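You operate a simulated robot arm through the tools that you are given. There is no shell and no other tool.

The job below is to be done with a simulated robot arm. You get a single attempt, and the scene is never put back.

## Task
Gauge the bead in machine one, log it and mark the long pipe.
Fine: BEAD page, then accept and sound pen inside the band, redo and redo pen outside; one spot on top of the pipe, 7 to 10 cm outside the outer clamp; gauge and pen back. Set down upright: bead gauge.
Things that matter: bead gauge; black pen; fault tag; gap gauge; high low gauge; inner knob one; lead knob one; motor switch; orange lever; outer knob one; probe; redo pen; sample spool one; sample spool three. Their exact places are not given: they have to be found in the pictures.

The check looks at the end state, three seconds after you hand in, the way a careful person would. Anything else that was tipped, shoved, dropped, spilled or broken makes it a failure.

## Robot
A 6-joint arm with a two-finger gripper on a trunk, on a base that moves. Base frame: it is fixed to the floor where the robot stands at the start and does not move with it; the origin is under the middle of the robot, x ahead of it, y to its left, z up. Lengths are in m, angles in degrees, forces in N, time in s.
It reaches about 0.94 m from its shoulder. Its first joint turns from -166.0 to 166.0 degrees. Places, roughly: bead gauge [-2.5, 0.75, 1]; black pen (12x3x2 cm) [-2.3, 0.4, 0.9]; fault tag [-2.5, 0.25, 0.75]; gap gauge [-2.25, 0.75, 1]; high low gauge [-2.25, 0.75, 1]; inner knob one [-3, 2.2, 1.1]; lead knob one [-2.9, 2.3, 1.1]; motor switch [-1.5, 1.7, 0.8]; orange lever [-1.6, 1.5, 0.9]; outer knob one [-3.1, 2.1, 1.1]; probe [-2, 1, 1]; redo pen [-2.25, 0.5, 0.75]; sample spool one [-3, 0, 1]; sample spool three [-2.75, 0, 1]; sample spool two [-2.75, 0, 1]; sound pen [-2.5, 0.5, 0.75]; sound tag [-2.5, 0.25, 0.75]; tail knob one [-2.8, 2.5, 1.1]; wait tag [-2.75, 0, 0.75]. Payload 2.54 kg.
The tool frame sits at the grasp point between the pads (the TCP): z along the fingers, y along the line on which they close. The tips reach 0.03 m beyond it. The gripper opens to 0.116 m; its body begins 0.095 m behind the TCP.
Orientation is that of the tool frame in the base frame, as [roll, pitch, yaw] about the fixed x, y, z axes, in that order (R = Rz(yaw) Ry(pitch) Rx(roll)). With the fingers straight down and closing along the base's y, the tool's x points along the base's -x, its y along +y and its z along -z.

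## Interface
- The arm moves only by the tool apply_moves. Its argument "targets" is a list that holds one entry, the list of rows, each a list of 7 numbers: the turn, a rotation vector about the tool's x, y, z in degrees, then the shift along the tool's x, y, z in m, then the finger opening in m, from 0 to 0.116. In form: [[[wx, wy, wz, x, y, z, jaw], ...]]. A call has 1 to 20 rows; each row is the pose to reach, as a shift and turn from the pose commanded when the call began, along the tool's axes at that moment. Each row takes 0.2 s and may step no farther than 0.05 m and 8.6 degrees from the row before; otherwise, or with a gripper value out of range, the whole call is refused. Where a pose cannot be reached the arm comes as near as it can. A force on the tool above 60 N (or 10 N above the force at the start of the call, whichever is more), or a blocked arm, ends the call early, and 0.2 s more pass. Each finger travels about 0.072 m/s and halts on what it meets, pressing with about 35 N; the grip force reading is that of the motor and also rises with nothing between the fingers. The clock runs only during rows and for 0.2 s after the last one: add rows that repeat a pose to give the fingers time. The reply holds the time, the measured pose of the TCP, the force on the tool along the base axes, the opening and the grip force, in the units named above and with some noise, with the torque about the TCP (base axes, N m) and any sound that the robot's microphone picked up.
- Cameras (640 x 400 px; columns grow to the right, rows downward): "scene" is now at [-0.0357, 0.156, 1.4299]; the picture's right is [0.05, -1.00, 0.00], its down [-0.40, -0.02, -0.92] and it looks along [0.91, 0.05, -0.40] (base axes); focal length 268 px, centre (320, 200). "wrist" rides on the gripper at [0.069, -0.015, -0.122] in the tool frame; the picture's right is [0.21, 0.98, 0.00], its down [-0.83, 0.18, -0.53] and it looks along [-0.52, 0.11, 0.85] (tool axes); focal length 251 px, centre (320, 200).
- capture(camera): a new picture of that camera. No time passes.
- base_move(legs): drives the robot by 1 to 6 legs, each [ahead, left, turn to the left] in m, m and degrees, along the robot's own axes; the way and the turn of a leg run together, so that a leg with both is an arc; at most 1.5 m and 180 degrees a leg. The arm and the cameras ride along, it lands a little off, and it stops where it bumps. It gives what a move gives.
- aim_head(pan, tilt): turns the head with the scene camera to pan (to the left, within 120 degrees either way) and tilt (down, from -29 to 69), counted from straight ahead of the robot. It gives what a move gives.
- point_at(camera, pixels): for up to 12 pixels [column, row] of the newest picture of that camera ("zoom" is the newest enlarged one), the place [x, y, z] in the base frame of the surface seen there, good to about 0.003 m, but the place of the scene camera against the robot may be out by one fixed shift of up to 0.012 m in any direction. No time passes.
- inspect(camera, box): a new picture of the part [left, top, right, bottom] of that camera's present view, enlarged. No time passes.
- hand_in(): hands the job in; it is judged then, once.

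Leave the gripper open and the arm clear of the work at the hand-in unless told otherwise.

The tools are called after "Emit:" as a command line: name --argument value ..., lists and objects as JSON in quotes. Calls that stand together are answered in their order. apply_moves: Moves the arm, as the interface text tells. Its arguments: {"type":"object","properties":{"targets":{"type":"array","items":{"type":"array","items":{"type":"array","items":{"type":"number"}}}}},"required":["targets"]} The other tools are called the same way: base_move (legs) drives the base; aim_head (pan, tilt) turns the head that bears the scene camera; capture (camera) takes a picture; point_at (camera, pixels) gives the place of the surface under pixels of a picture; inspect (camera, box) takes an enlarged picture of a part of a camera's view; hand_in () hands the job in.

At the start:

```text
t: 0.0
position: [0.6729, 0.0704, 1.1729]
tcp_rot: [-180.0, 0.0, 179.9]
force: [0.3, 0.2, -0.6]
torque: [0.01, 0.01, 0.03]
grip_width: 0.1159
grip_force: 0.1
robot x, y, heading: [-0.0041, -0.0025, 0.2]
head pan, tilt (commanded): [3.1, 23.7]
```

scene: 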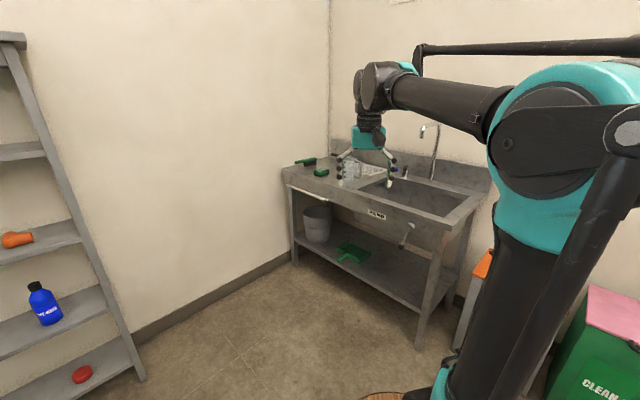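
wrist: 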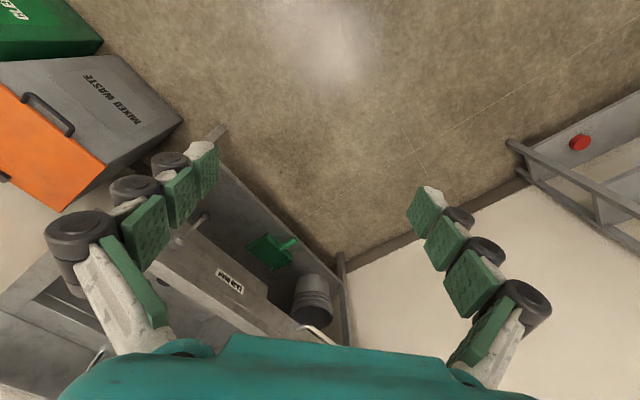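

The start view faces a sink, and the work is behind me at x about -2.5. I'll turn the head to the left to look toward the work area.

Emit:
aim_head --pan 120 --tilt 20

```text
t: 2.0
position: [0.6727, 0.0697, 1.1734]
tcp_rot: [180.0, 0.0, 179.9]
force: [0.2, -0.7, -0.1]
torque: [-0.02, 0.01, -0.01]
grip_width: 0.1161
grip_force: 0.0
robot x, y, heading: [0.0019, -0.0005, 0.2]
head pan, tilt (commanded): [120.0, 20.0]
```

Next I take a picture with the head turned left.

Emit:
capture --camera "scene"

```text
taken
```

scene: 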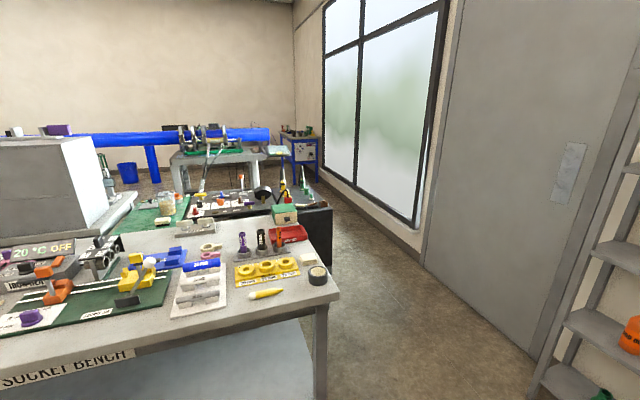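

There is a socket bench nearby and, behind it, another bench with clamps and a blue pipe. I'll enlarge parts and locate some points.

Emit:
inspect --camera "scene" --box '[60, 110, 340, 285]'

Emit:
point_at --camera "scene" --pixels '[[325, 280], [320, 380], [10, 300], [200, 240], [290, 215], [330, 210], [200, 155], [260, 155], [270, 135], [100, 140], [300, 150], [250, 205]]'

```text
2.29 times, centred on (200, 198) of scene
```

zoom: 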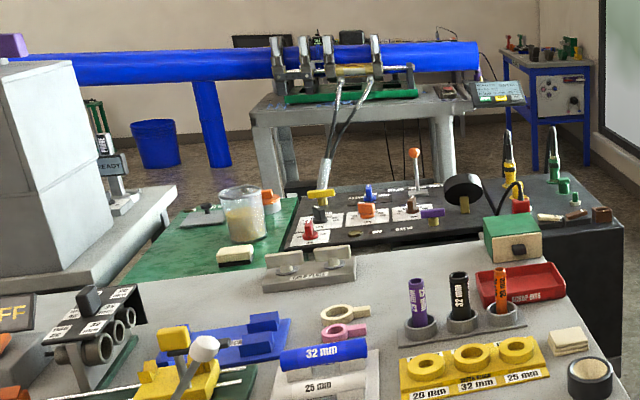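

```text
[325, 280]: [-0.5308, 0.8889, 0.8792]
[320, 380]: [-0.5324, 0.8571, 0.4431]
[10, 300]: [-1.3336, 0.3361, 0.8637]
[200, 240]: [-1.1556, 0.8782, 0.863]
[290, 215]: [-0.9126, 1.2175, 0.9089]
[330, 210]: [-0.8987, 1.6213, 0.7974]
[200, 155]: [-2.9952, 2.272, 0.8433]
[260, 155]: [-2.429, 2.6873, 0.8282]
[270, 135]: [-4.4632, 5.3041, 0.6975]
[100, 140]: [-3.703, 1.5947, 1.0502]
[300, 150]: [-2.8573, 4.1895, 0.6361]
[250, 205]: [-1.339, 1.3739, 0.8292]
```

Machine one (clamps and long blue pipe) is at about (-3, 2.2). I'll look to the other side for the way around.

Emit:
aim_head --pan -120 --tilt 20

Emit:
capture --camera "scene"

```text
t: 5.3
position: [0.6741, 0.0698, 1.1735]
tcp_rot: [-180.0, 0.0, 179.9]
force: [0.2, -0.9, 0.5]
torque: [-0.03, -0.02, -0.04]
grip_width: 0.1162
grip_force: 0.1
robot x, y, heading: [-0.0004, 0.0018, 0.1]
head pan, tilt (commanded): [-120.0, 20.0]
```

```text
taken
```

scene: 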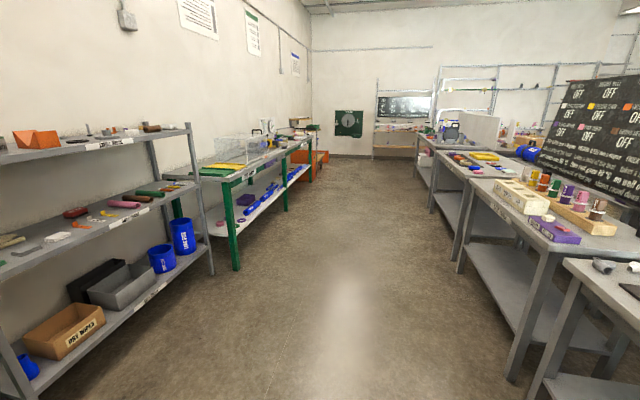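

There's an aisle going towards -x. I'll get places for the bench edges and floor, and look at the boards.

Emit:
point_at --camera "scene" --pixels '[[350, 340], [350, 250], [350, 180], [215, 270], [235, 265], [515, 370], [455, 265], [435, 205], [345, 125], [405, 105], [560, 265], [310, 190]]'

Emit:
inspect --camera "scene" --box '[400, 60, 640, 210]'

Emit:
inspect --camera "scene" --box '[160, 0, 440, 175]'

```text
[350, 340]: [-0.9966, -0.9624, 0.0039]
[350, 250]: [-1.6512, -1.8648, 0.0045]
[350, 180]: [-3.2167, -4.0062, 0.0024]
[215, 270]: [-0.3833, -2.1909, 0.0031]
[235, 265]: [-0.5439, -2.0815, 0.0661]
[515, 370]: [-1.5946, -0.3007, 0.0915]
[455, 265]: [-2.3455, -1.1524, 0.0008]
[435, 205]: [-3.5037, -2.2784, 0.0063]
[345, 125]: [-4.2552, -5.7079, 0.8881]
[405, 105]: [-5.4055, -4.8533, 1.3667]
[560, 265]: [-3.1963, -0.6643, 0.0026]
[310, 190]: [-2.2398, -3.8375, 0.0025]
```

```text
2.67 times, centred on (520, 135) of scene
```

zoom: 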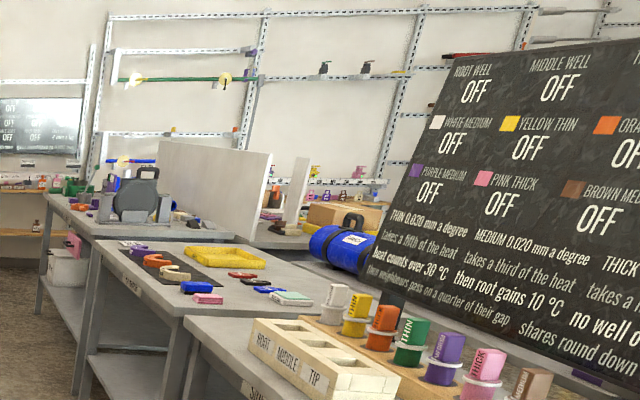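

```text
2.29 times, centred on (300, 88) of scene
```

zoom: 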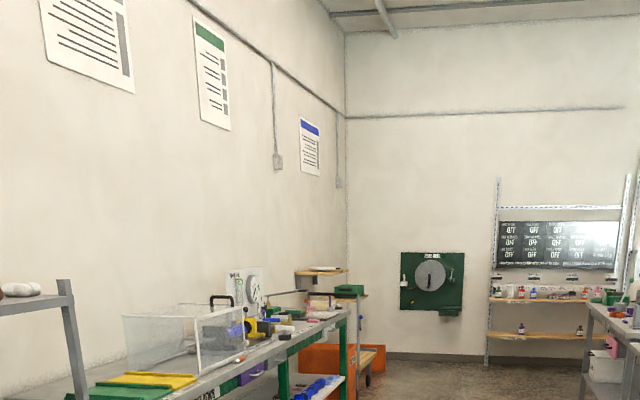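

The aisle is clear. Before driving, I'll tuck the arm: pull the TCP back 0.25 m and raise it some 0.1 m.

Emit:
apply_moves --targets '[[[0, 0, 0, 0.04, 0, -0.02, 0.06], [0, 0, 0, 0.08, 0, -0.04, 0.03], [0, 0, 0, 0.12, 0, -0.06, 0.02], [0, 0, 0, 0.16, 0, -0.08, 0.02], [0, 0, 0, 0.2, 0, -0.1, 0.02], [0, 0, 0, 0.24, 0, -0.12, 0.02], [0, 0, 0, 0.26, 0, -0.13, 0.02], [0, 0, 0, 0.26, 0, -0.13, 0.02]]]'

Emit:
aim_head --pan 0 --tilt 20

Emit:
capture --camera "scene"

```text
t: 7.2
position: [0.4122, 0.0667, 1.3035]
tcp_rot: [-180.0, -0.1, 180.0]
force: [0.3, 0.1, -0.6]
torque: [0.0, -0.02, -0.01]
grip_width: 0.02
grip_force: 0.1
robot x, y, heading: [0.0014, -0.0035, -0.0]
head pan, tilt (commanded): [-120.0, 20.0]
```

```text
t: 9.2
position: [0.4129, 0.0679, 1.3036]
tcp_rot: [-180.0, 0.0, 180.0]
force: [0.8, 0.0, 0.1]
torque: [-0.03, 0.0, -0.01]
grip_width: 0.0198
grip_force: 0.1
robot x, y, heading: [0.003, -0.0001, -0.1]
head pan, tilt (commanded): [0.0, 20.0]
```

```text
taken
```

scene: 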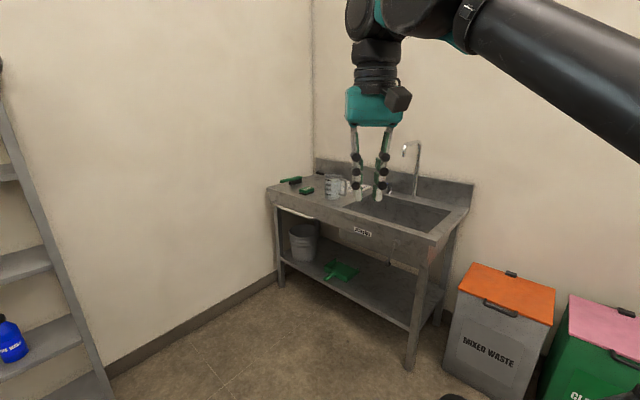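

The arm is tucked. I turn right by about 170 degrees to face the aisle and benches.

Emit:
base_move --legs '[[0, 0, -90], [0, 0, -80]]'

Emit:
capture --camera "scene"

```text
t: 16.9
position: [-0.4017, -0.1174, 1.3028]
tcp_rot: [-180.0, 0.0, 6.9]
force: [-0.5, 0.3, -0.2]
torque: [-0.04, -0.01, 0.01]
grip_width: 0.0198
grip_force: 0.1
robot x, y, heading: [-0.0009, 0.0046, -172.9]
head pan, tilt (commanded): [0.0, 20.0]
```

```text
taken
```

scene: 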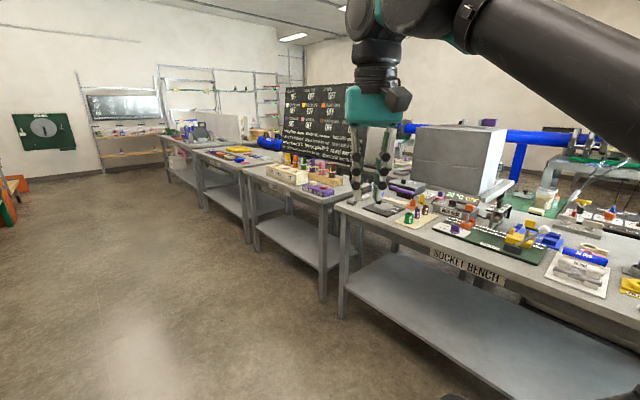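

I see a row of benches in front; the gauges at (-2.5, 0.75) lie behind. I'll locate some points to understand the layout.

Emit:
point_at --camera "scene" --pixels '[[345, 290], [322, 300], [345, 205], [322, 195], [245, 170], [205, 150], [445, 150], [350, 120], [560, 140], [520, 170], [430, 190], [270, 225]]'

Emit:
inspect --camera "scene" --box '[380, 100, 640, 262]'

Emit:
inspect --camera "scene" --box '[160, 70, 400, 220]'

```text
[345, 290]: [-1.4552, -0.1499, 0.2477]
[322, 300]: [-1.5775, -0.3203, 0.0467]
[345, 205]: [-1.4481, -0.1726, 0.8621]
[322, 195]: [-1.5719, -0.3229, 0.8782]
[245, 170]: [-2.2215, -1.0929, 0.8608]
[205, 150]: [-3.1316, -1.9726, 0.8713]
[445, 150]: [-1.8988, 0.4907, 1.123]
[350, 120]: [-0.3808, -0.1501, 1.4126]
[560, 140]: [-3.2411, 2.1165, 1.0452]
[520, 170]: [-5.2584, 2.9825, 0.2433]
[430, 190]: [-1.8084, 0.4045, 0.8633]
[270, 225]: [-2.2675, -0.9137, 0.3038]
```

```text
2.46 times, centred on (510, 181) of scene
```

zoom: 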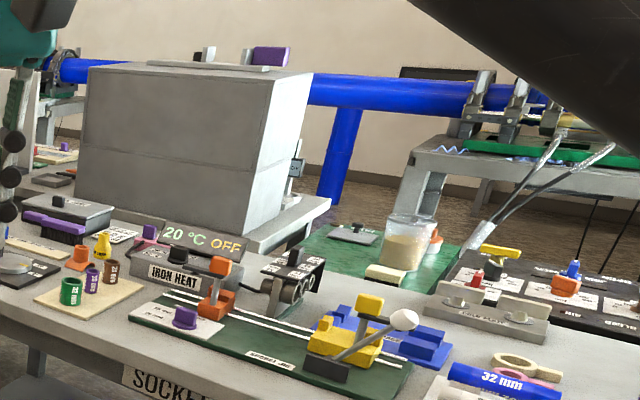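

```text
2.67 times, centred on (280, 145) of scene
```

zoom: 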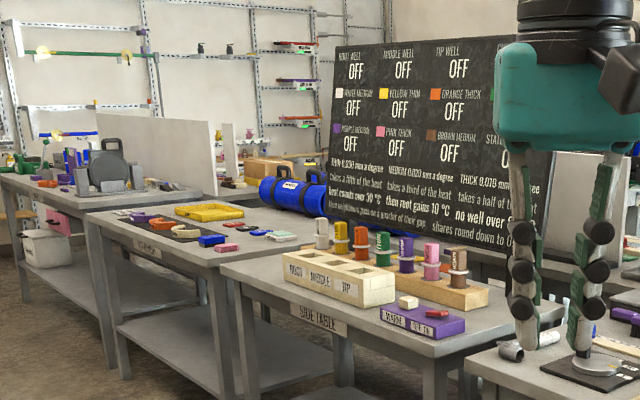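

The benches run along a diagonal; the gauges and machine one are in the rows behind, reached around the window-side end. I'll look that way for the clear floor.

Emit:
aim_head --pan -120 --tilt 25

Emit:
capture --camera "scene"

```text
t: 18.9
position: [-0.4017, -0.1158, 1.3023]
tcp_rot: [180.0, 0.0, 6.9]
force: [-0.6, 0.0, 0.2]
torque: [-0.05, 0.01, 0.02]
grip_width: 0.0199
grip_force: 0.0
robot x, y, heading: [-0.0, 0.0027, -172.8]
head pan, tilt (commanded): [-120.0, 25.0]
```

```text
taken
```

scene: 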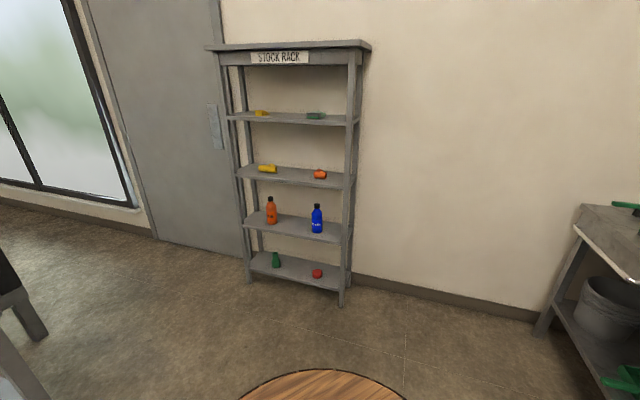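

I see the stock rack against the wall, and the window wall at left. I'll read positions of these.

Emit:
point_at --camera "scene" --pixels '[[340, 303], [248, 280], [150, 235], [50, 210], [20, 330], [100, 300], [320, 372], [260, 390], [290, 330], [5, 190]]'

Emit:
aim_head --pan -75 --tilt 25

Emit:
capture --camera "scene"

```text
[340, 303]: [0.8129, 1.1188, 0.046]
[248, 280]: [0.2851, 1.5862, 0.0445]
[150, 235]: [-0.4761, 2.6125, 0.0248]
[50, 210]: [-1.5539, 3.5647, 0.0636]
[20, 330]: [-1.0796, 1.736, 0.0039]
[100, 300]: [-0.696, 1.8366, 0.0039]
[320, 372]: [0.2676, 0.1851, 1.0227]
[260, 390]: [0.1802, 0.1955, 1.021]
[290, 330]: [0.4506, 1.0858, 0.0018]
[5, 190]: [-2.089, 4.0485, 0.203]
```

```text
t: 20.1
position: [-0.4019, -0.1164, 1.303]
tcp_rot: [180.0, -0.1, 6.9]
force: [0.4, 0.2, 0.1]
torque: [-0.02, -0.03, 0.02]
grip_width: 0.02
grip_force: 0.1
robot x, y, heading: [-0.0009, 0.0027, -173.3]
head pan, tilt (commanded): [-75.0, 25.0]
```

```text
taken
```

scene: 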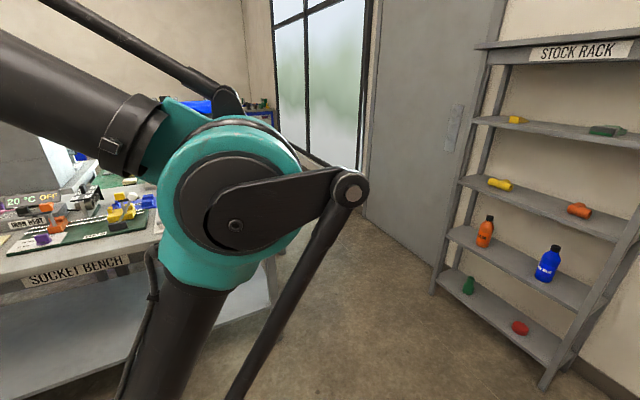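

The floor to the window-side aisle is clear, between the rack front and the socket bench end. I turn to face along the aisle, then sidestep right, then go ahead.

Emit:
base_move --legs '[[0, 0, -48], [0, -0.84, 0], [1.0, 0, 0]]'

Emit:
aim_head --pan 20 --tilt 25

Emit:
capture --camera "scene"

```text
t: 31.5
position: [-0.4937, 1.5359, 1.3032]
tcp_rot: [179.9, 0.2, -43.6]
force: [0.3, 0.3, 0.0]
torque: [0.02, 0.01, -0.01]
grip_width: 0.02
grip_force: 0.0
robot x, y, heading: [-0.1489, 1.3015, 136.6]
head pan, tilt (commanded): [-75.0, 25.0]
```

```text
t: 33.2
position: [-0.4935, 1.5353, 1.3029]
tcp_rot: [179.9, 0.1, -43.5]
force: [-0.4, 0.8, 0.9]
torque: [-0.01, -0.03, 0.0]
grip_width: 0.0196
grip_force: 0.0
robot x, y, heading: [-0.1462, 1.3019, 136.4]
head pan, tilt (commanded): [20.0, 25.0]
```

```text
taken
```

scene: 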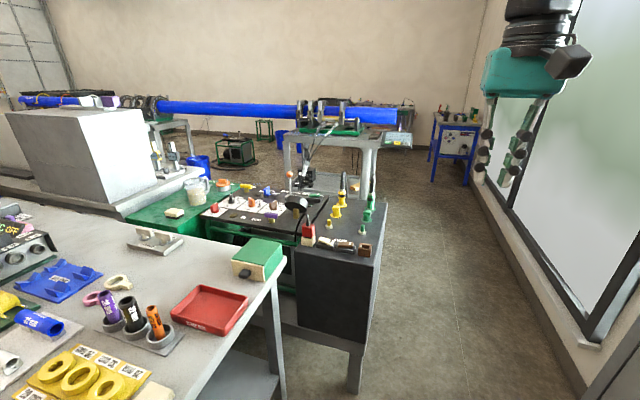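

I see the console, machine one behind it, and the aisle on the right. I'll get points for the console corner, machine bench legs and floor.

Emit:
point_at --camera "scene" --pixels '[[383, 235], [355, 385], [373, 185], [290, 165], [400, 145], [300, 135], [345, 135], [390, 115], [240, 155], [440, 180], [150, 100], [200, 175]]'

Emit:
inspect --camera "scene" --box '[150, 80, 430, 255]'

```text
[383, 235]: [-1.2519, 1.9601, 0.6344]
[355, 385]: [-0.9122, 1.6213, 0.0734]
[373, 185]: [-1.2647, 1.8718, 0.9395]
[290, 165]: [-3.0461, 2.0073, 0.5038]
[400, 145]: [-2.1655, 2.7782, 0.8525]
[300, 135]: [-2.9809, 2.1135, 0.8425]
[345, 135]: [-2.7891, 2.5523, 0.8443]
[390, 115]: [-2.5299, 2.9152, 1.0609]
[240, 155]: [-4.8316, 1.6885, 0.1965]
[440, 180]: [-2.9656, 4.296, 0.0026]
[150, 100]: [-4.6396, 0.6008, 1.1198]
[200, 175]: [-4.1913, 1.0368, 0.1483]
```

```text
2.29 times, centred on (290, 168) of scene
```

zoom: 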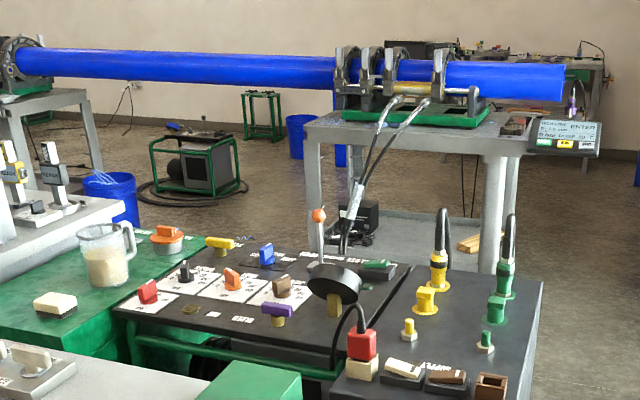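

Machine one's bench and its logger display (about px 395,138) are visible. I'll drive further along the window aisle to see the gap between console and machine.

Emit:
base_move --legs '[[0.5, -0.28, 2.5], [1.3, 0, 0]]'

Emit:
aim_head --pan 70 --tilt 25

Emit:
capture --camera "scene"

```text
t: 42.6
position: [-1.6869, 2.8657, 1.3024]
tcp_rot: [180.0, 0.0, -38.8]
force: [0.0, -0.4, -0.8]
torque: [-0.02, 0.02, 0.06]
grip_width: 0.02
grip_force: 0.0
robot x, y, heading: [-1.3232, 2.6606, 140.9]
head pan, tilt (commanded): [20.0, 25.0]
```

```text
t: 43.7
position: [-1.6881, 2.8667, 1.3033]
tcp_rot: [-179.9, 0.0, -39.0]
force: [-0.3, -0.6, 0.4]
torque: [0.0, 0.0, -0.02]
grip_width: 0.0204
grip_force: 0.1
robot x, y, heading: [-1.3207, 2.6648, 141.3]
head pan, tilt (commanded): [70.0, 25.0]
```

```text
taken
```

scene: 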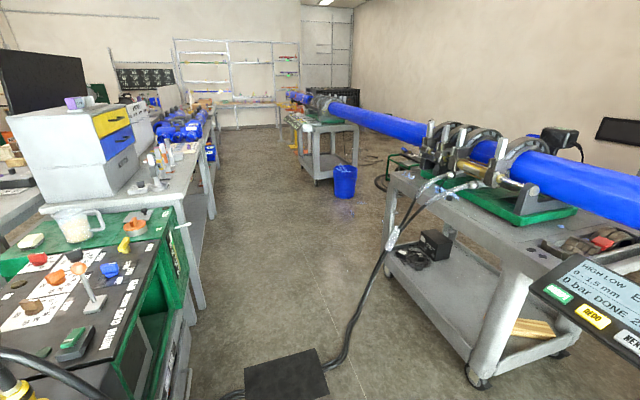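

This shows the aisle, hose, and logger. I'll zoom on the display, the drawers bench and the machine.

Emit:
inspect --camera "scene" --box '[500, 230, 640, 360]'

Emit:
inspect --camera "scene" --box '[90, 80, 250, 210]'

Emit:
inspect --camera "scene" --box '[360, 80, 600, 230]'

Emit:
inspect --camera "scene" --box '[220, 180, 460, 400]'

Emit:
point_at --camera "scene" --pixels '[[345, 355], [375, 270], [285, 375], [325, 355], [245, 360], [320, 280], [195, 310], [210, 220], [390, 275], [480, 385], [590, 300], [530, 290]]'

```text
3.08 times, centred on (570, 295) of scene
```

zoom: 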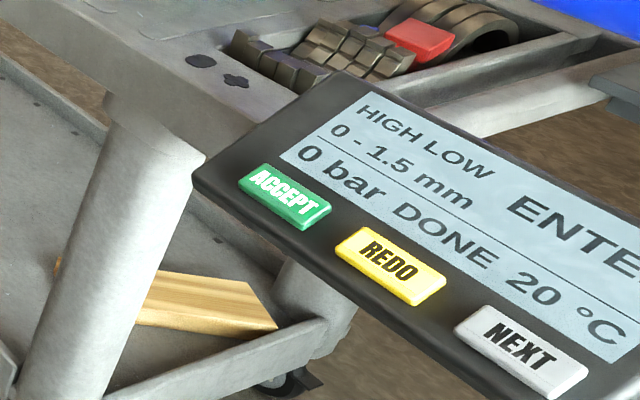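

```text
3.08 times, centred on (170, 145) of scene
```

zoom: 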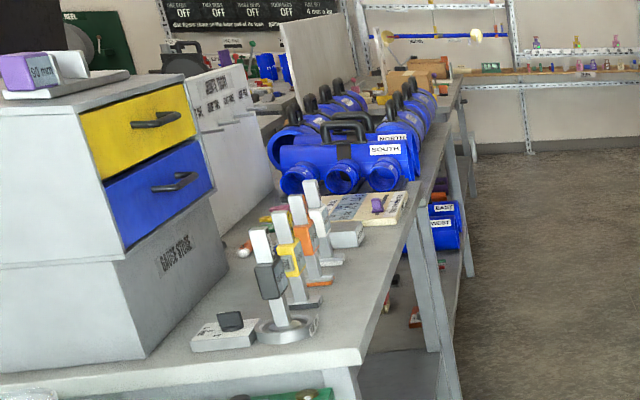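

```text
2.67 times, centred on (480, 155) of scene
```

zoom: 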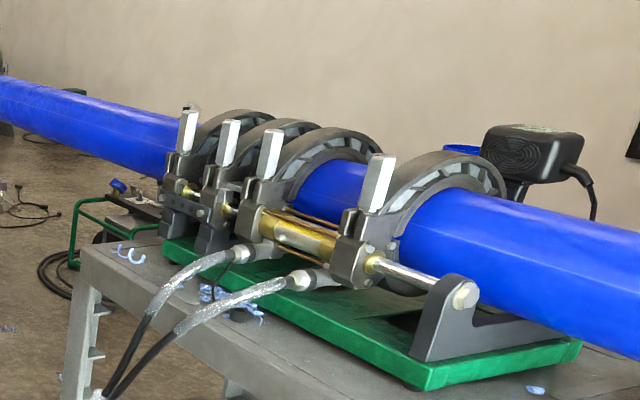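

```text
1.82 times, centred on (340, 290) of scene
```

zoom: 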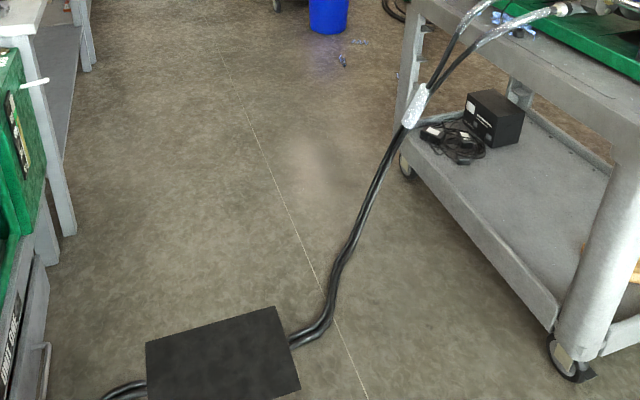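

```text
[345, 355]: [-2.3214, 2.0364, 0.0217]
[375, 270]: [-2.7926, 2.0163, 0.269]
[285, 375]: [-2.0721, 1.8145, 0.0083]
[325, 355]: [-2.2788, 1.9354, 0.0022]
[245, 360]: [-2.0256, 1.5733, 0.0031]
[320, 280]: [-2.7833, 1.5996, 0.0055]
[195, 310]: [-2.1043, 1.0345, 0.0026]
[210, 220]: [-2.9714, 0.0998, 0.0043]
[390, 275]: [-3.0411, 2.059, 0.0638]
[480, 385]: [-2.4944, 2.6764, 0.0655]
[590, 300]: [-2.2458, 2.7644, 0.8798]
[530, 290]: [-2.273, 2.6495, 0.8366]
```

The dark plate on the floor looks like a hose cover to drive over. I'll get its corners and the console's back edge, from the latest enlarged picture and the scene picture.

Emit:
point_at --camera "zoom" --pixels '[[150, 348], [275, 312], [295, 385], [155, 390], [295, 345], [335, 290], [120, 393], [35, 82], [30, 250], [400, 170], [365, 195], [575, 380]]'

Emit:
point_at --camera "scene" --pixels '[[185, 225], [170, 250], [120, 325], [150, 186], [160, 150], [165, 165], [172, 150], [183, 140], [460, 170], [500, 165], [430, 160], [190, 100]]'

```text
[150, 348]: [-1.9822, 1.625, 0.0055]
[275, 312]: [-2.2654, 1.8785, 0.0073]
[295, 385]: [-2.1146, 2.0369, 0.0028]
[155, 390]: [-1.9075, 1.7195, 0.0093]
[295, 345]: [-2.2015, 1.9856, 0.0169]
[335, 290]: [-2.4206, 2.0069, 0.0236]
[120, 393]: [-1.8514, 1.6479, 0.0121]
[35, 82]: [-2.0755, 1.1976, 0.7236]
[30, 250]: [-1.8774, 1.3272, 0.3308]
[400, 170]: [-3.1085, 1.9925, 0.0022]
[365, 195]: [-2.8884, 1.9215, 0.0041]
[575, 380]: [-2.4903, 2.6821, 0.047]
```

```text
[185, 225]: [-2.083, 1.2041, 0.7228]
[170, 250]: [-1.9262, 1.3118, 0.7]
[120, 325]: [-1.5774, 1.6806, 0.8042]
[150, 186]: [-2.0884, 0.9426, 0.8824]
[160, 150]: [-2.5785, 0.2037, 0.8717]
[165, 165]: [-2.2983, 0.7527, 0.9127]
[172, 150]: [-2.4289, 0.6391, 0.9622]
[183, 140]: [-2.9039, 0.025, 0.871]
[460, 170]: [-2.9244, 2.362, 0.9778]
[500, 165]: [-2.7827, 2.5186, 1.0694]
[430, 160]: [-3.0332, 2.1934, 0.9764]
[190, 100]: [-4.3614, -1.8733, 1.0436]
```

The cover spans roughly the middle of the aisle. I'll turn to face down the aisle, then look down at my own base to judge its width.

Emit:
base_move --legs '[[0, 0, 88]]'

Emit:
aim_head --pan 0 --tilt 50

Emit:
capture --camera "scene"

Emit:
capture --camera "wrist"

```text
t: 47.9
position: [-1.5373, 2.3007, 1.3029]
tcp_rot: [-179.9, 0.0, 49.8]
force: [-0.5, 0.4, 0.5]
torque: [0.0, -0.01, -0.04]
grip_width: 0.0201
grip_force: 0.0
robot x, y, heading: [-1.3266, 2.6592, -129.8]
head pan, tilt (commanded): [70.0, 25.0]
```

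```text
t: 49.3
position: [-1.5377, 2.3006, 1.303]
tcp_rot: [-180.0, 0.0, 49.8]
force: [-0.2, -0.1, -0.4]
torque: [0.01, -0.01, -0.01]
grip_width: 0.0196
grip_force: 0.0
robot x, y, heading: [-1.321, 2.6577, -130.1]
head pan, tilt (commanded): [0.0, 50.0]
```

```text
taken
```

scene: 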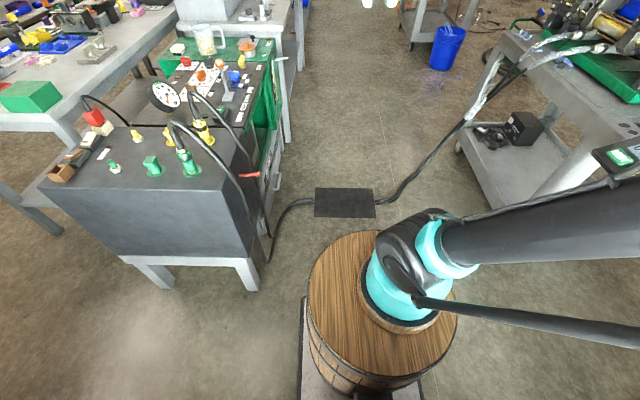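

```text
taken
```

wrist: 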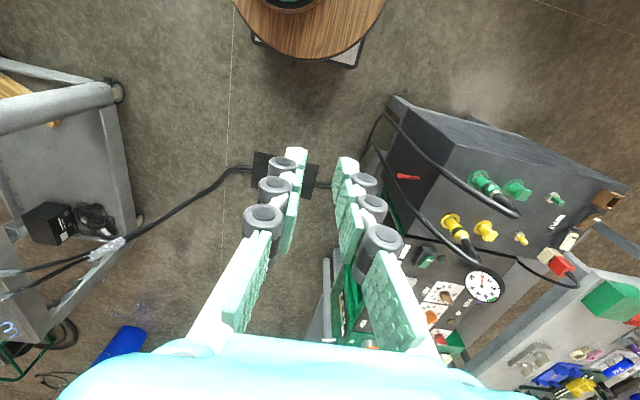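

My trunk is a barrel on a square base. I'll measure its base corners to see if I fit over the hose cover.

Emit:
point_at --camera "scene" --pixels '[[303, 300], [300, 390], [311, 270], [365, 235], [300, 340], [317, 190], [372, 190], [374, 215], [316, 215], [277, 215], [400, 195], [270, 245]]'

Emit:
point_at --camera "wrist" --pixels '[[252, 38], [355, 66], [257, 46], [345, 62], [240, 10], [375, 15], [310, 57]]'

```text
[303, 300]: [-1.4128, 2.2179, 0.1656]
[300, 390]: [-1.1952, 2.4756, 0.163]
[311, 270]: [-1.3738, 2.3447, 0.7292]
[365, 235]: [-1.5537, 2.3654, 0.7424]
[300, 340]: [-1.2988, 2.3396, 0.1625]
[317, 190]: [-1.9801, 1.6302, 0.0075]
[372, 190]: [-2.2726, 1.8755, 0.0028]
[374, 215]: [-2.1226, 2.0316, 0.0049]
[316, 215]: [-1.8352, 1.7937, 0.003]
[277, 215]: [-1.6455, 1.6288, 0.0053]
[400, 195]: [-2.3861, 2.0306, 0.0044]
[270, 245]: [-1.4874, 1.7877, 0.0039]
```

```text
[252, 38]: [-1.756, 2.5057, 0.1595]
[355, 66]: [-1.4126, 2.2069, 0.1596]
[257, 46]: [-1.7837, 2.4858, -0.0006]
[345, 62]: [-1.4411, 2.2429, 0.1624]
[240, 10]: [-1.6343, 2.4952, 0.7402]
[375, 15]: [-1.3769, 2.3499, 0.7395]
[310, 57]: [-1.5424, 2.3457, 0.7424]
```

The base is about 0.46 m wide and fits over the cover at the aisle centre. I drive ahead 1.95 m along the aisle.

Emit:
base_move --legs '[[1.45, 0, -1], [0.5, 0, 0]]'

Emit:
aim_head --pan 75 --tilt 25

Emit:
capture --camera "scene"

```text
t: 59.2
position: [-2.8072, 0.7736, 1.3042]
tcp_rot: [-180.0, 0.1, 49.6]
force: [-0.6, -0.1, 0.4]
torque: [-0.05, -0.03, 0.01]
grip_width: 0.02
grip_force: 0.0
robot x, y, heading: [-2.5904, 1.1287, -130.7]
head pan, tilt (commanded): [0.0, 50.0]
```

```text
t: 60.7
position: [-2.8075, 0.7726, 1.3019]
tcp_rot: [-179.9, 0.0, 49.7]
force: [0.3, 0.7, 0.6]
torque: [-0.04, 0.02, -0.01]
grip_width: 0.0199
grip_force: 0.1
robot x, y, heading: [-2.591, 1.1313, -130.2]
head pan, tilt (commanded): [75.0, 25.0]
```

```text
taken
```

scene: 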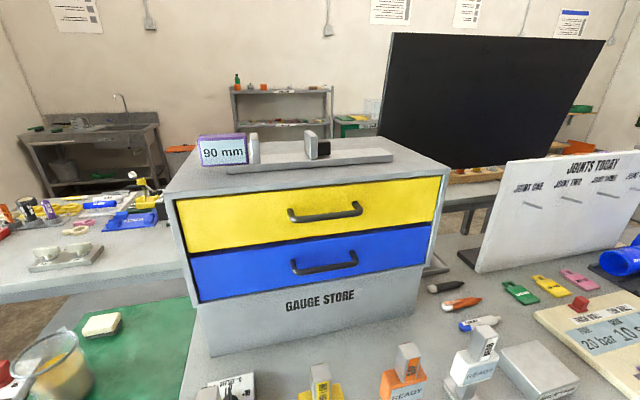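

I crossed over. In view are the gauge store, pens (px 445-480, 285-325), tags, the joints board and the gauge stands. I'll tilt down for a better view.

Emit:
aim_head --pan 75 --tilt 48

Emit:
capture --camera "scene"

Emit:
inspect --camera "scene" --box '[400, 100, 640, 250]'

Emit:
inspect --camera "scene" --box '[180, 190, 500, 390]'

```text
t: 61.6
position: [-2.8063, 0.7727, 1.3028]
tcp_rot: [-179.9, 0.0, 49.6]
force: [0.3, -0.8, -0.6]
torque: [0.02, -0.01, -0.02]
grip_width: 0.0197
grip_force: 0.1
robot x, y, heading: [-2.5912, 1.1313, -130.4]
head pan, tilt (commanded): [75.0, 48.0]
```

```text
taken
```

scene: 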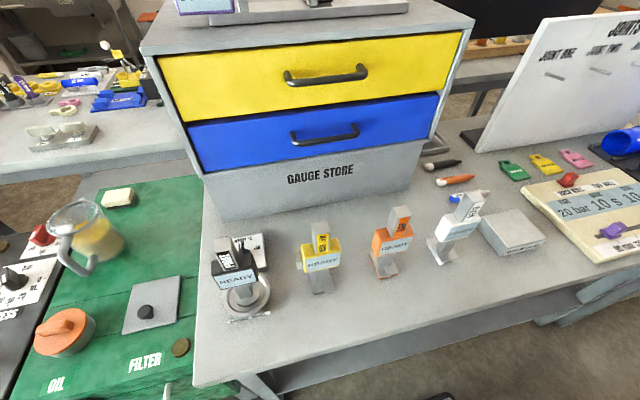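

```text
2.67 times, centred on (520, 175) of scene
```

zoom: 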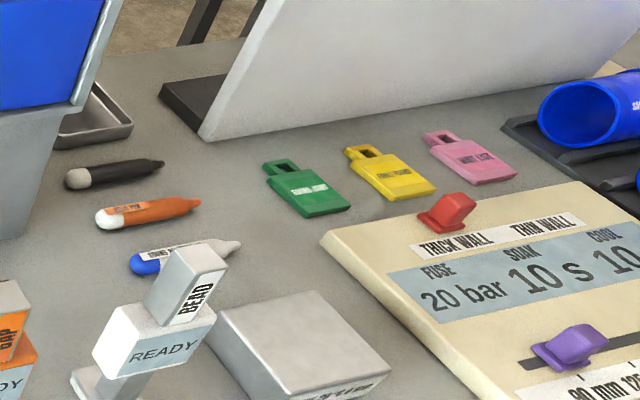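

```text
2.00 times, centred on (340, 290) of scene
```

zoom: 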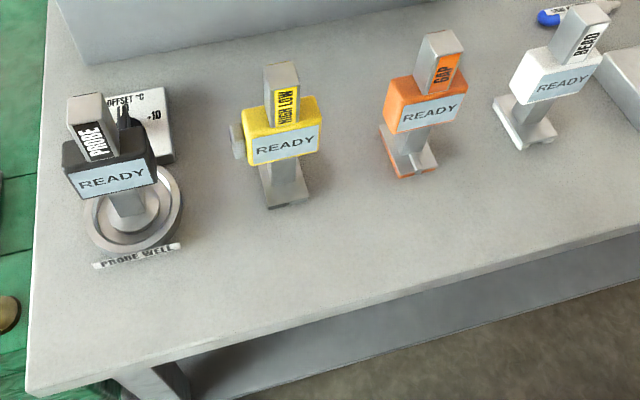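

The white gauge is labelled BEAD; pens: black, orange (redo?), blue/white (sound?). I'll zoom on the box near the bead gauge, the pens and the board.

Emit:
inspect --camera "scene" --box '[420, 180, 580, 280]'

Emit:
inspect --camera "scene" --box '[410, 140, 510, 205]'

Emit:
point_at --camera "scene" --pixels '[[466, 205], [455, 235], [440, 245], [450, 200], [480, 196], [438, 183], [472, 178], [425, 167], [458, 162], [515, 225], [400, 320], [200, 380]]'

```text
4.00 times, centred on (500, 230) of scene
```

zoom: 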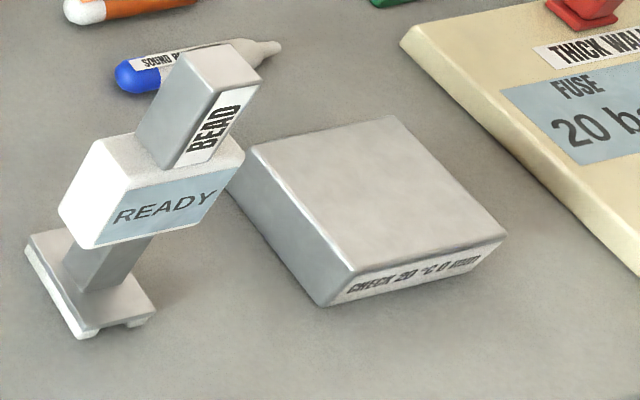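

```text
6.15 times, centred on (460, 172) of scene
```

zoom: 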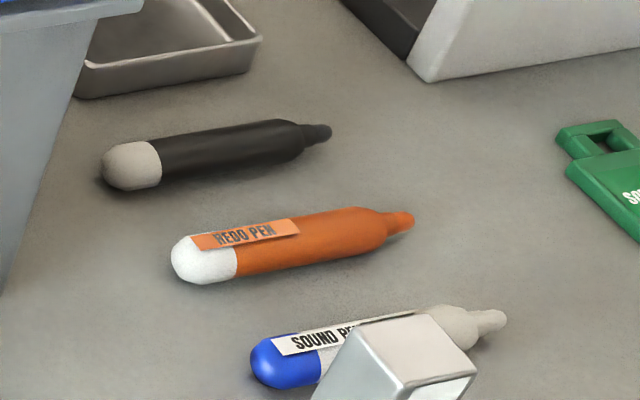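

```text
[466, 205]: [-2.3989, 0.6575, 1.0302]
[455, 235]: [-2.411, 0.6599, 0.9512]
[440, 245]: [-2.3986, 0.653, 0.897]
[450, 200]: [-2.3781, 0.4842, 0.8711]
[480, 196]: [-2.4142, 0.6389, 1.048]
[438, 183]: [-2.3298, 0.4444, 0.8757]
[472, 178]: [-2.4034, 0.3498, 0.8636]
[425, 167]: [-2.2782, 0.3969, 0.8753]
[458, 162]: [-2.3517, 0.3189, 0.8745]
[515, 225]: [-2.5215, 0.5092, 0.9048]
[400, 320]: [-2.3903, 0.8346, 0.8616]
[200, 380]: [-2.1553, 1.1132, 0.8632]
```

The block is a check block. Now I'll look at the machine: pan to the right -118.

Emit:
inspect --camera "scene" --box '[490, 225, 560, 269]'

Emit:
aim_head --pan -112 --tilt 20

Emit:
capture --camera "scene"

```text
9.09 times, centred on (525, 247) of scene
```

zoom: 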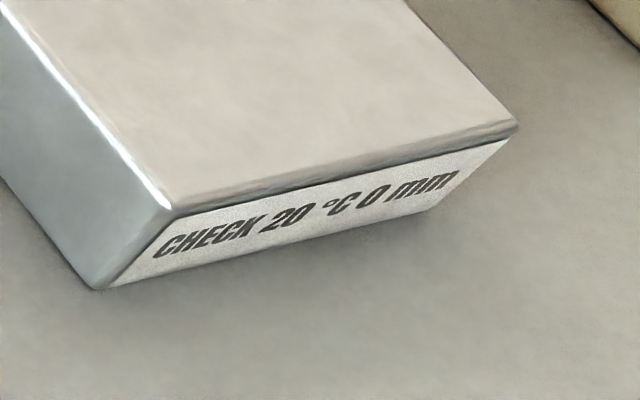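

```text
t: 64.3
position: [-2.8074, 0.7726, 1.3031]
tcp_rot: [179.9, 0.0, 49.6]
force: [0.3, 0.1, 0.2]
torque: [-0.02, 0.01, 0.01]
grip_width: 0.0197
grip_force: 0.0
robot x, y, heading: [-2.5899, 1.1332, -130.4]
head pan, tilt (commanded): [-112.0, 20.0]
```

```text
taken
```

scene: 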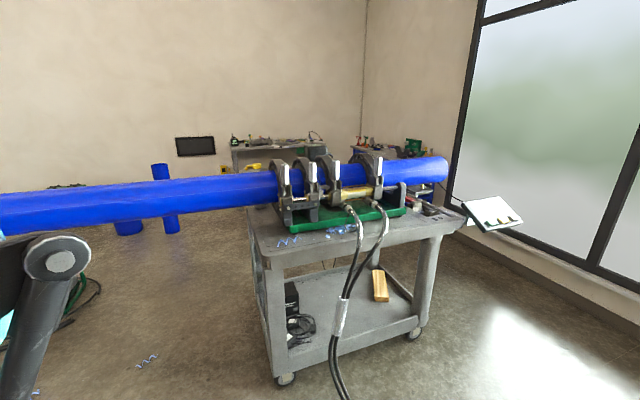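

I see machine one, the hoses, and the logger at right. I zoom on the clamps.

Emit:
inspect --camera "scene" --box '[240, 140, 420, 250]'

Emit:
point_at --camera "scene" --pixels '[[262, 178], [285, 175], [292, 178], [318, 175], [340, 170], [375, 170], [200, 185], [440, 165], [340, 315], [355, 235], [270, 250], [500, 205]]'

```text
3.56 times, centred on (330, 195) of scene
```

zoom: 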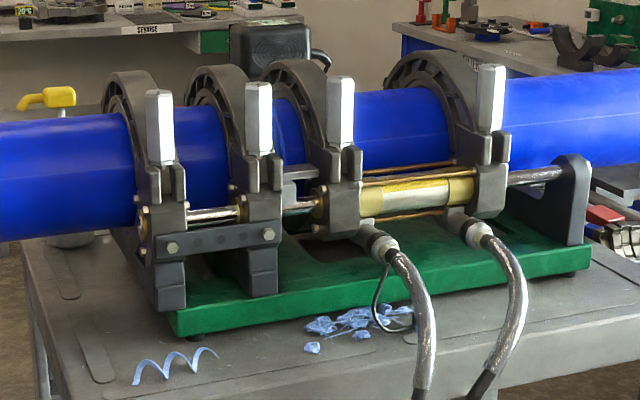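

```text
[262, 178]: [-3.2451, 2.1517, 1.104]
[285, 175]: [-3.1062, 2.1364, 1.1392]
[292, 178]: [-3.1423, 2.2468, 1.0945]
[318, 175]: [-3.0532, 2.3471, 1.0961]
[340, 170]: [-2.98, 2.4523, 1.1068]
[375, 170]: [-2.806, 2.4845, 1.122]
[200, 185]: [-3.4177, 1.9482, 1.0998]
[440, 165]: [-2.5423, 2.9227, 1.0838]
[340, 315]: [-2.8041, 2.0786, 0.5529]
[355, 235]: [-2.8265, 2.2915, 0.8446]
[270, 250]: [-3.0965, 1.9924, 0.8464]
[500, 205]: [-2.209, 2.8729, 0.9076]
```

The bead lies between the second (inner) and third (lead) clamps. First the gauge: I swing the TCP over in front of the bead gauge with fingers down, turning the tool by -88 deg, to see it with the wrist camera.

Emit:
apply_moves --targets '[[[0, 0, -8, 0.016, 0.026, 0, 0.03], [0, 0, -16, 0.032, 0.052, 0, 0.04], [0, 0, -24, 0.048, 0.078, 0, 0.05], [0, 0, -32, 0.064, 0.104, 0, 0.06], [0, 0, -40, 0.08, 0.13, 0, 0.07], [0, 0, -48, 0.096, 0.156, 0, 0.08], [0, 0, -56, 0.112, 0.183, 0, 0.08], [0, 0, -64, 0.128, 0.209, 0, 0.08], [0, 0, -72, 0.144, 0.235, 0, 0.08], [0, 0, -80, 0.16, 0.261, 0, 0.08], [0, 0, -88, 0.175, 0.287, 0, 0.08], [0, 0, -89, 0.175, 0.287, 0, 0.08]]]'

Emit:
capture --camera "wrist"

```text
t: 67.0
position: [-2.4743, 0.7214, 1.3043]
tcp_rot: [179.9, -0.1, 138.7]
force: [0.6, -0.3, 0.2]
torque: [-0.03, 0.01, 0.0]
grip_width: 0.0801
grip_force: 0.0
robot x, y, heading: [-2.5893, 1.125, -130.3]
head pan, tilt (commanded): [-112.0, 20.0]
```

```text
taken
```

wrist: 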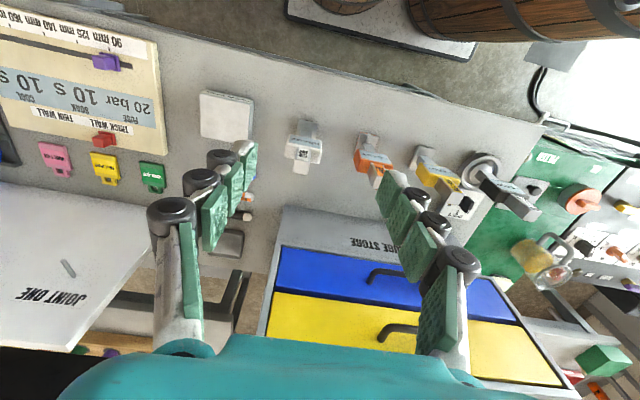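

The bead gauge is near (303,150) in the wrist view, with the check block at (226,115). I'll measure points on the gauge and enlarge it.

Emit:
inspect --camera "wrist" --box '[190, 80, 350, 200]'

Emit:
point_at --camera "wrist" --pixels '[[301, 165], [303, 150], [308, 128], [226, 115], [300, 150], [318, 152], [203, 93], [250, 100], [200, 135], [252, 142], [340, 180], [270, 190]]'

```text
3.33 times, centred on (270, 140) of wrist
```

zoom: 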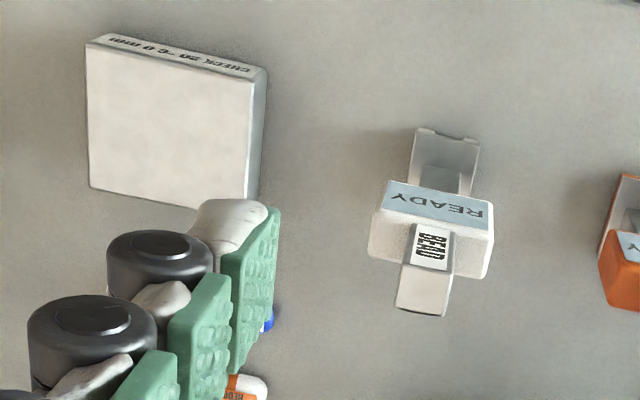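

```text
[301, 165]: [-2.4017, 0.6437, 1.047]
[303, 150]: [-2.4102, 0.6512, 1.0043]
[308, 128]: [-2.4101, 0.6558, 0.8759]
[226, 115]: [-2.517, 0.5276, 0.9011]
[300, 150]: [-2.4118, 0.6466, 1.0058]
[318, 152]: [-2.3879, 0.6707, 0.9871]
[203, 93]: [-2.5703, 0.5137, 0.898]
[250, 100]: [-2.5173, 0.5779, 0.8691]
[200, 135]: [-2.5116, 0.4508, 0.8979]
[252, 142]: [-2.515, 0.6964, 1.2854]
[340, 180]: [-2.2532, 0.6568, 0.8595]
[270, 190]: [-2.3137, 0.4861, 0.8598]
```

I'll measure the handle top corners and the block body in the enlarged picture.

Emit:
point_at --camera "zoom" --pixels '[[407, 268], [446, 276], [441, 310], [401, 302], [424, 288], [430, 245], [432, 200], [445, 170], [415, 135], [478, 145], [377, 240], [488, 265]]'

```text
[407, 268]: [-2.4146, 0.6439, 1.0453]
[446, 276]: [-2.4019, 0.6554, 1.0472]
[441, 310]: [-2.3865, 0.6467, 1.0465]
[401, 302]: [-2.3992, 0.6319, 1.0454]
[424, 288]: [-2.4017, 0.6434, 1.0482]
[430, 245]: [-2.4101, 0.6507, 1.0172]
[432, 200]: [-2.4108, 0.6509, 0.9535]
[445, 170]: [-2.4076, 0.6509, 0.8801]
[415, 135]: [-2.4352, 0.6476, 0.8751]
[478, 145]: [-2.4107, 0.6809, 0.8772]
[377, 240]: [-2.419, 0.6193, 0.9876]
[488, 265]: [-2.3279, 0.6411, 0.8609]
```

Handle top centre is about (-2.4005, 0.6444, 1.047), some 2 cm square. Before reaching in, I check where the gauge store's corner is.

Emit:
point_at --camera "wrist" --pixels '[[287, 212], [290, 235], [276, 260], [275, 280], [262, 330], [345, 215], [345, 248], [340, 290], [390, 278]]'

```text
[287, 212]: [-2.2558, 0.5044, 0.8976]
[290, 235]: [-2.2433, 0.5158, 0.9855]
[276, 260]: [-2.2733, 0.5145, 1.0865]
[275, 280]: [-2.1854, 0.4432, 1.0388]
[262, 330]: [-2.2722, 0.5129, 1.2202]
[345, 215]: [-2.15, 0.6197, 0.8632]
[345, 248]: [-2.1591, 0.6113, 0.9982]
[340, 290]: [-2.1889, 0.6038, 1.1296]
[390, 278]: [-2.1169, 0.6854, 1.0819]
```

The store front is 0.2 m behind the gauge, so there's room. I move above the handle (z 1.12) with 6 cm opening.

Emit:
apply_moves --targets '[[[0, 0, 0, -0.036, -0.003, 0, 0.07], [0, 0, 0, -0.072, -0.006, 0, 0.06], [0, 0, 0, -0.106, -0.009, 0, 0.06], [0, 0, 0, -0.106, -0.009, 0.046, 0.06], [0, 0, 0, -0.106, -0.009, 0.092, 0.06], [0, 0, 0, -0.106, -0.009, 0.138, 0.06], [0, 0, 0, -0.106, -0.009, 0.184, 0.06], [0, 0, 0, -0.106, -0.009, 0.184, 0.06]]]'

Emit:
capture --camera "wrist"

```text
t: 68.8
position: [-2.4008, 0.647, 1.1209]
tcp_rot: [-180.0, 0.1, 138.6]
force: [-0.6, 0.1, 0.2]
torque: [-0.02, 0.01, -0.01]
grip_width: 0.06
grip_force: 0.0
robot x, y, heading: [-2.5893, 1.1326, -130.7]
head pan, tilt (commanded): [-112.0, 20.0]
```

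```text
taken
```

wrist: 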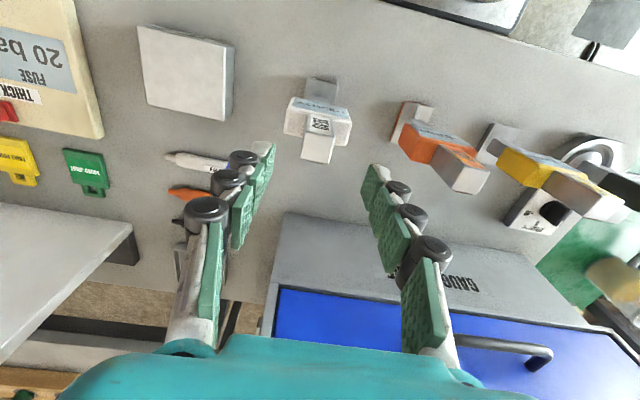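

The gauge handle appears at (318,155), between the fingers. I'll measure it again close-up.

Emit:
inspect --camera "wrist" --box '[260, 60, 380, 180]'

Emit:
point_at --camera "wrist" --pixels '[[306, 136], [331, 139], [328, 161], [302, 158], [317, 148], [288, 108], [350, 118], [306, 80], [338, 84], [320, 100]]'

```text
3.33 times, centred on (320, 120) of wrist
```

zoom: 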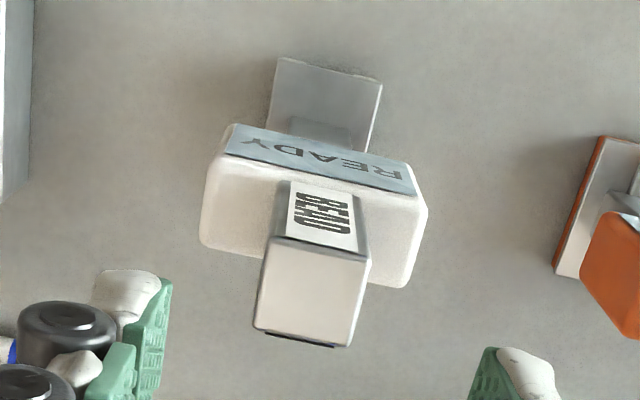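

```text
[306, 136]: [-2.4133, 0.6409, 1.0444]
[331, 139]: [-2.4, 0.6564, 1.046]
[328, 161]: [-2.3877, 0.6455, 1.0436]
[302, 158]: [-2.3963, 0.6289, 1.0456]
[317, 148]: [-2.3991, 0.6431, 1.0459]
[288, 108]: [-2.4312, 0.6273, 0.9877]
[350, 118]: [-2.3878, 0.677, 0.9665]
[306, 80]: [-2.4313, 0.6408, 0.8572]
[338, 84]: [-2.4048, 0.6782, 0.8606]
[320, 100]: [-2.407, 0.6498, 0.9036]
```

The handle centre is about (-2.399, 0.643). I correct slightly, turn -3 deg and lower to z 1.030, then close on the handle.

Emit:
apply_moves --targets '[[[0, 0, -3, -0.004, -0.002, 0.03, 0.06], [0, 0, -3, -0.004, -0.002, 0.06, 0.06], [0, 0, -3, -0.004, -0.002, 0.08, 0.06], [0, 0, -3, -0.004, -0.002, 0.09, 0.06], [0, 0, -3, -0.004, -0.002, 0.09, 0.06]]]'

Emit:
capture --camera "wrist"

```text
t: 70.0
position: [-2.3991, 0.6418, 1.0294]
tcp_rot: [-179.9, 0.0, 141.7]
force: [-0.7, 0.2, -0.6]
torque: [0.01, 0.04, -0.05]
grip_width: 0.0599
grip_force: 0.1
robot x, y, heading: [-2.5911, 1.1333, -130.6]
head pan, tilt (commanded): [-112.0, 20.0]
```

```text
taken
```

wrist: 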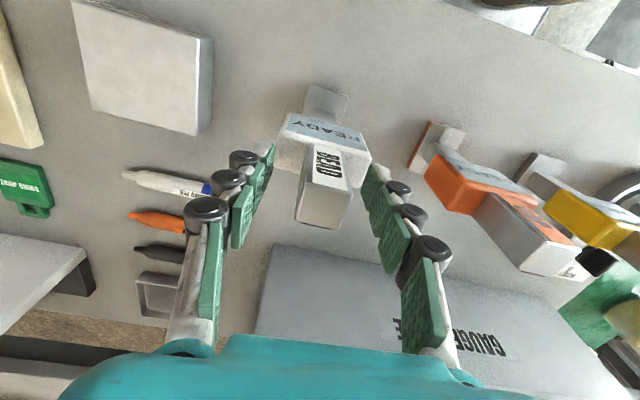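

The handle sits between the pads. I close the fingers.

Emit:
apply_moves --targets '[[[0, 0, 0, 0, 0, 0, 0.03], [0, 0, 0, 0, 0, 0, 0.01], [0, 0, 0, 0, 0, 0, 0.005], [0, 0, 0, 0, 0, 0, 0.005], [0, 0, 0, 0, 0, 0, 0.005]]]'

Emit:
capture --camera "wrist"

```text
t: 71.2
position: [-2.4008, 0.6429, 1.0306]
tcp_rot: [-180.0, 0.0, 141.5]
force: [0.4, 0.1, 0.6]
torque: [0.03, -0.06, 0.05]
grip_width: 0.0253
grip_force: 35.3
robot x, y, heading: [-2.591, 1.1301, -130.6]
head pan, tilt (commanded): [-112.0, 20.0]
```

```text
taken
```

wrist: 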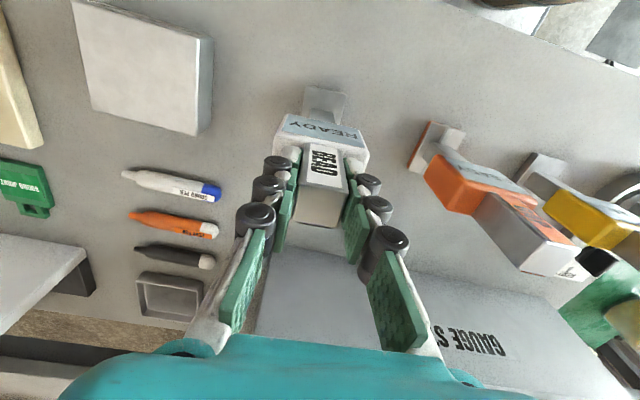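

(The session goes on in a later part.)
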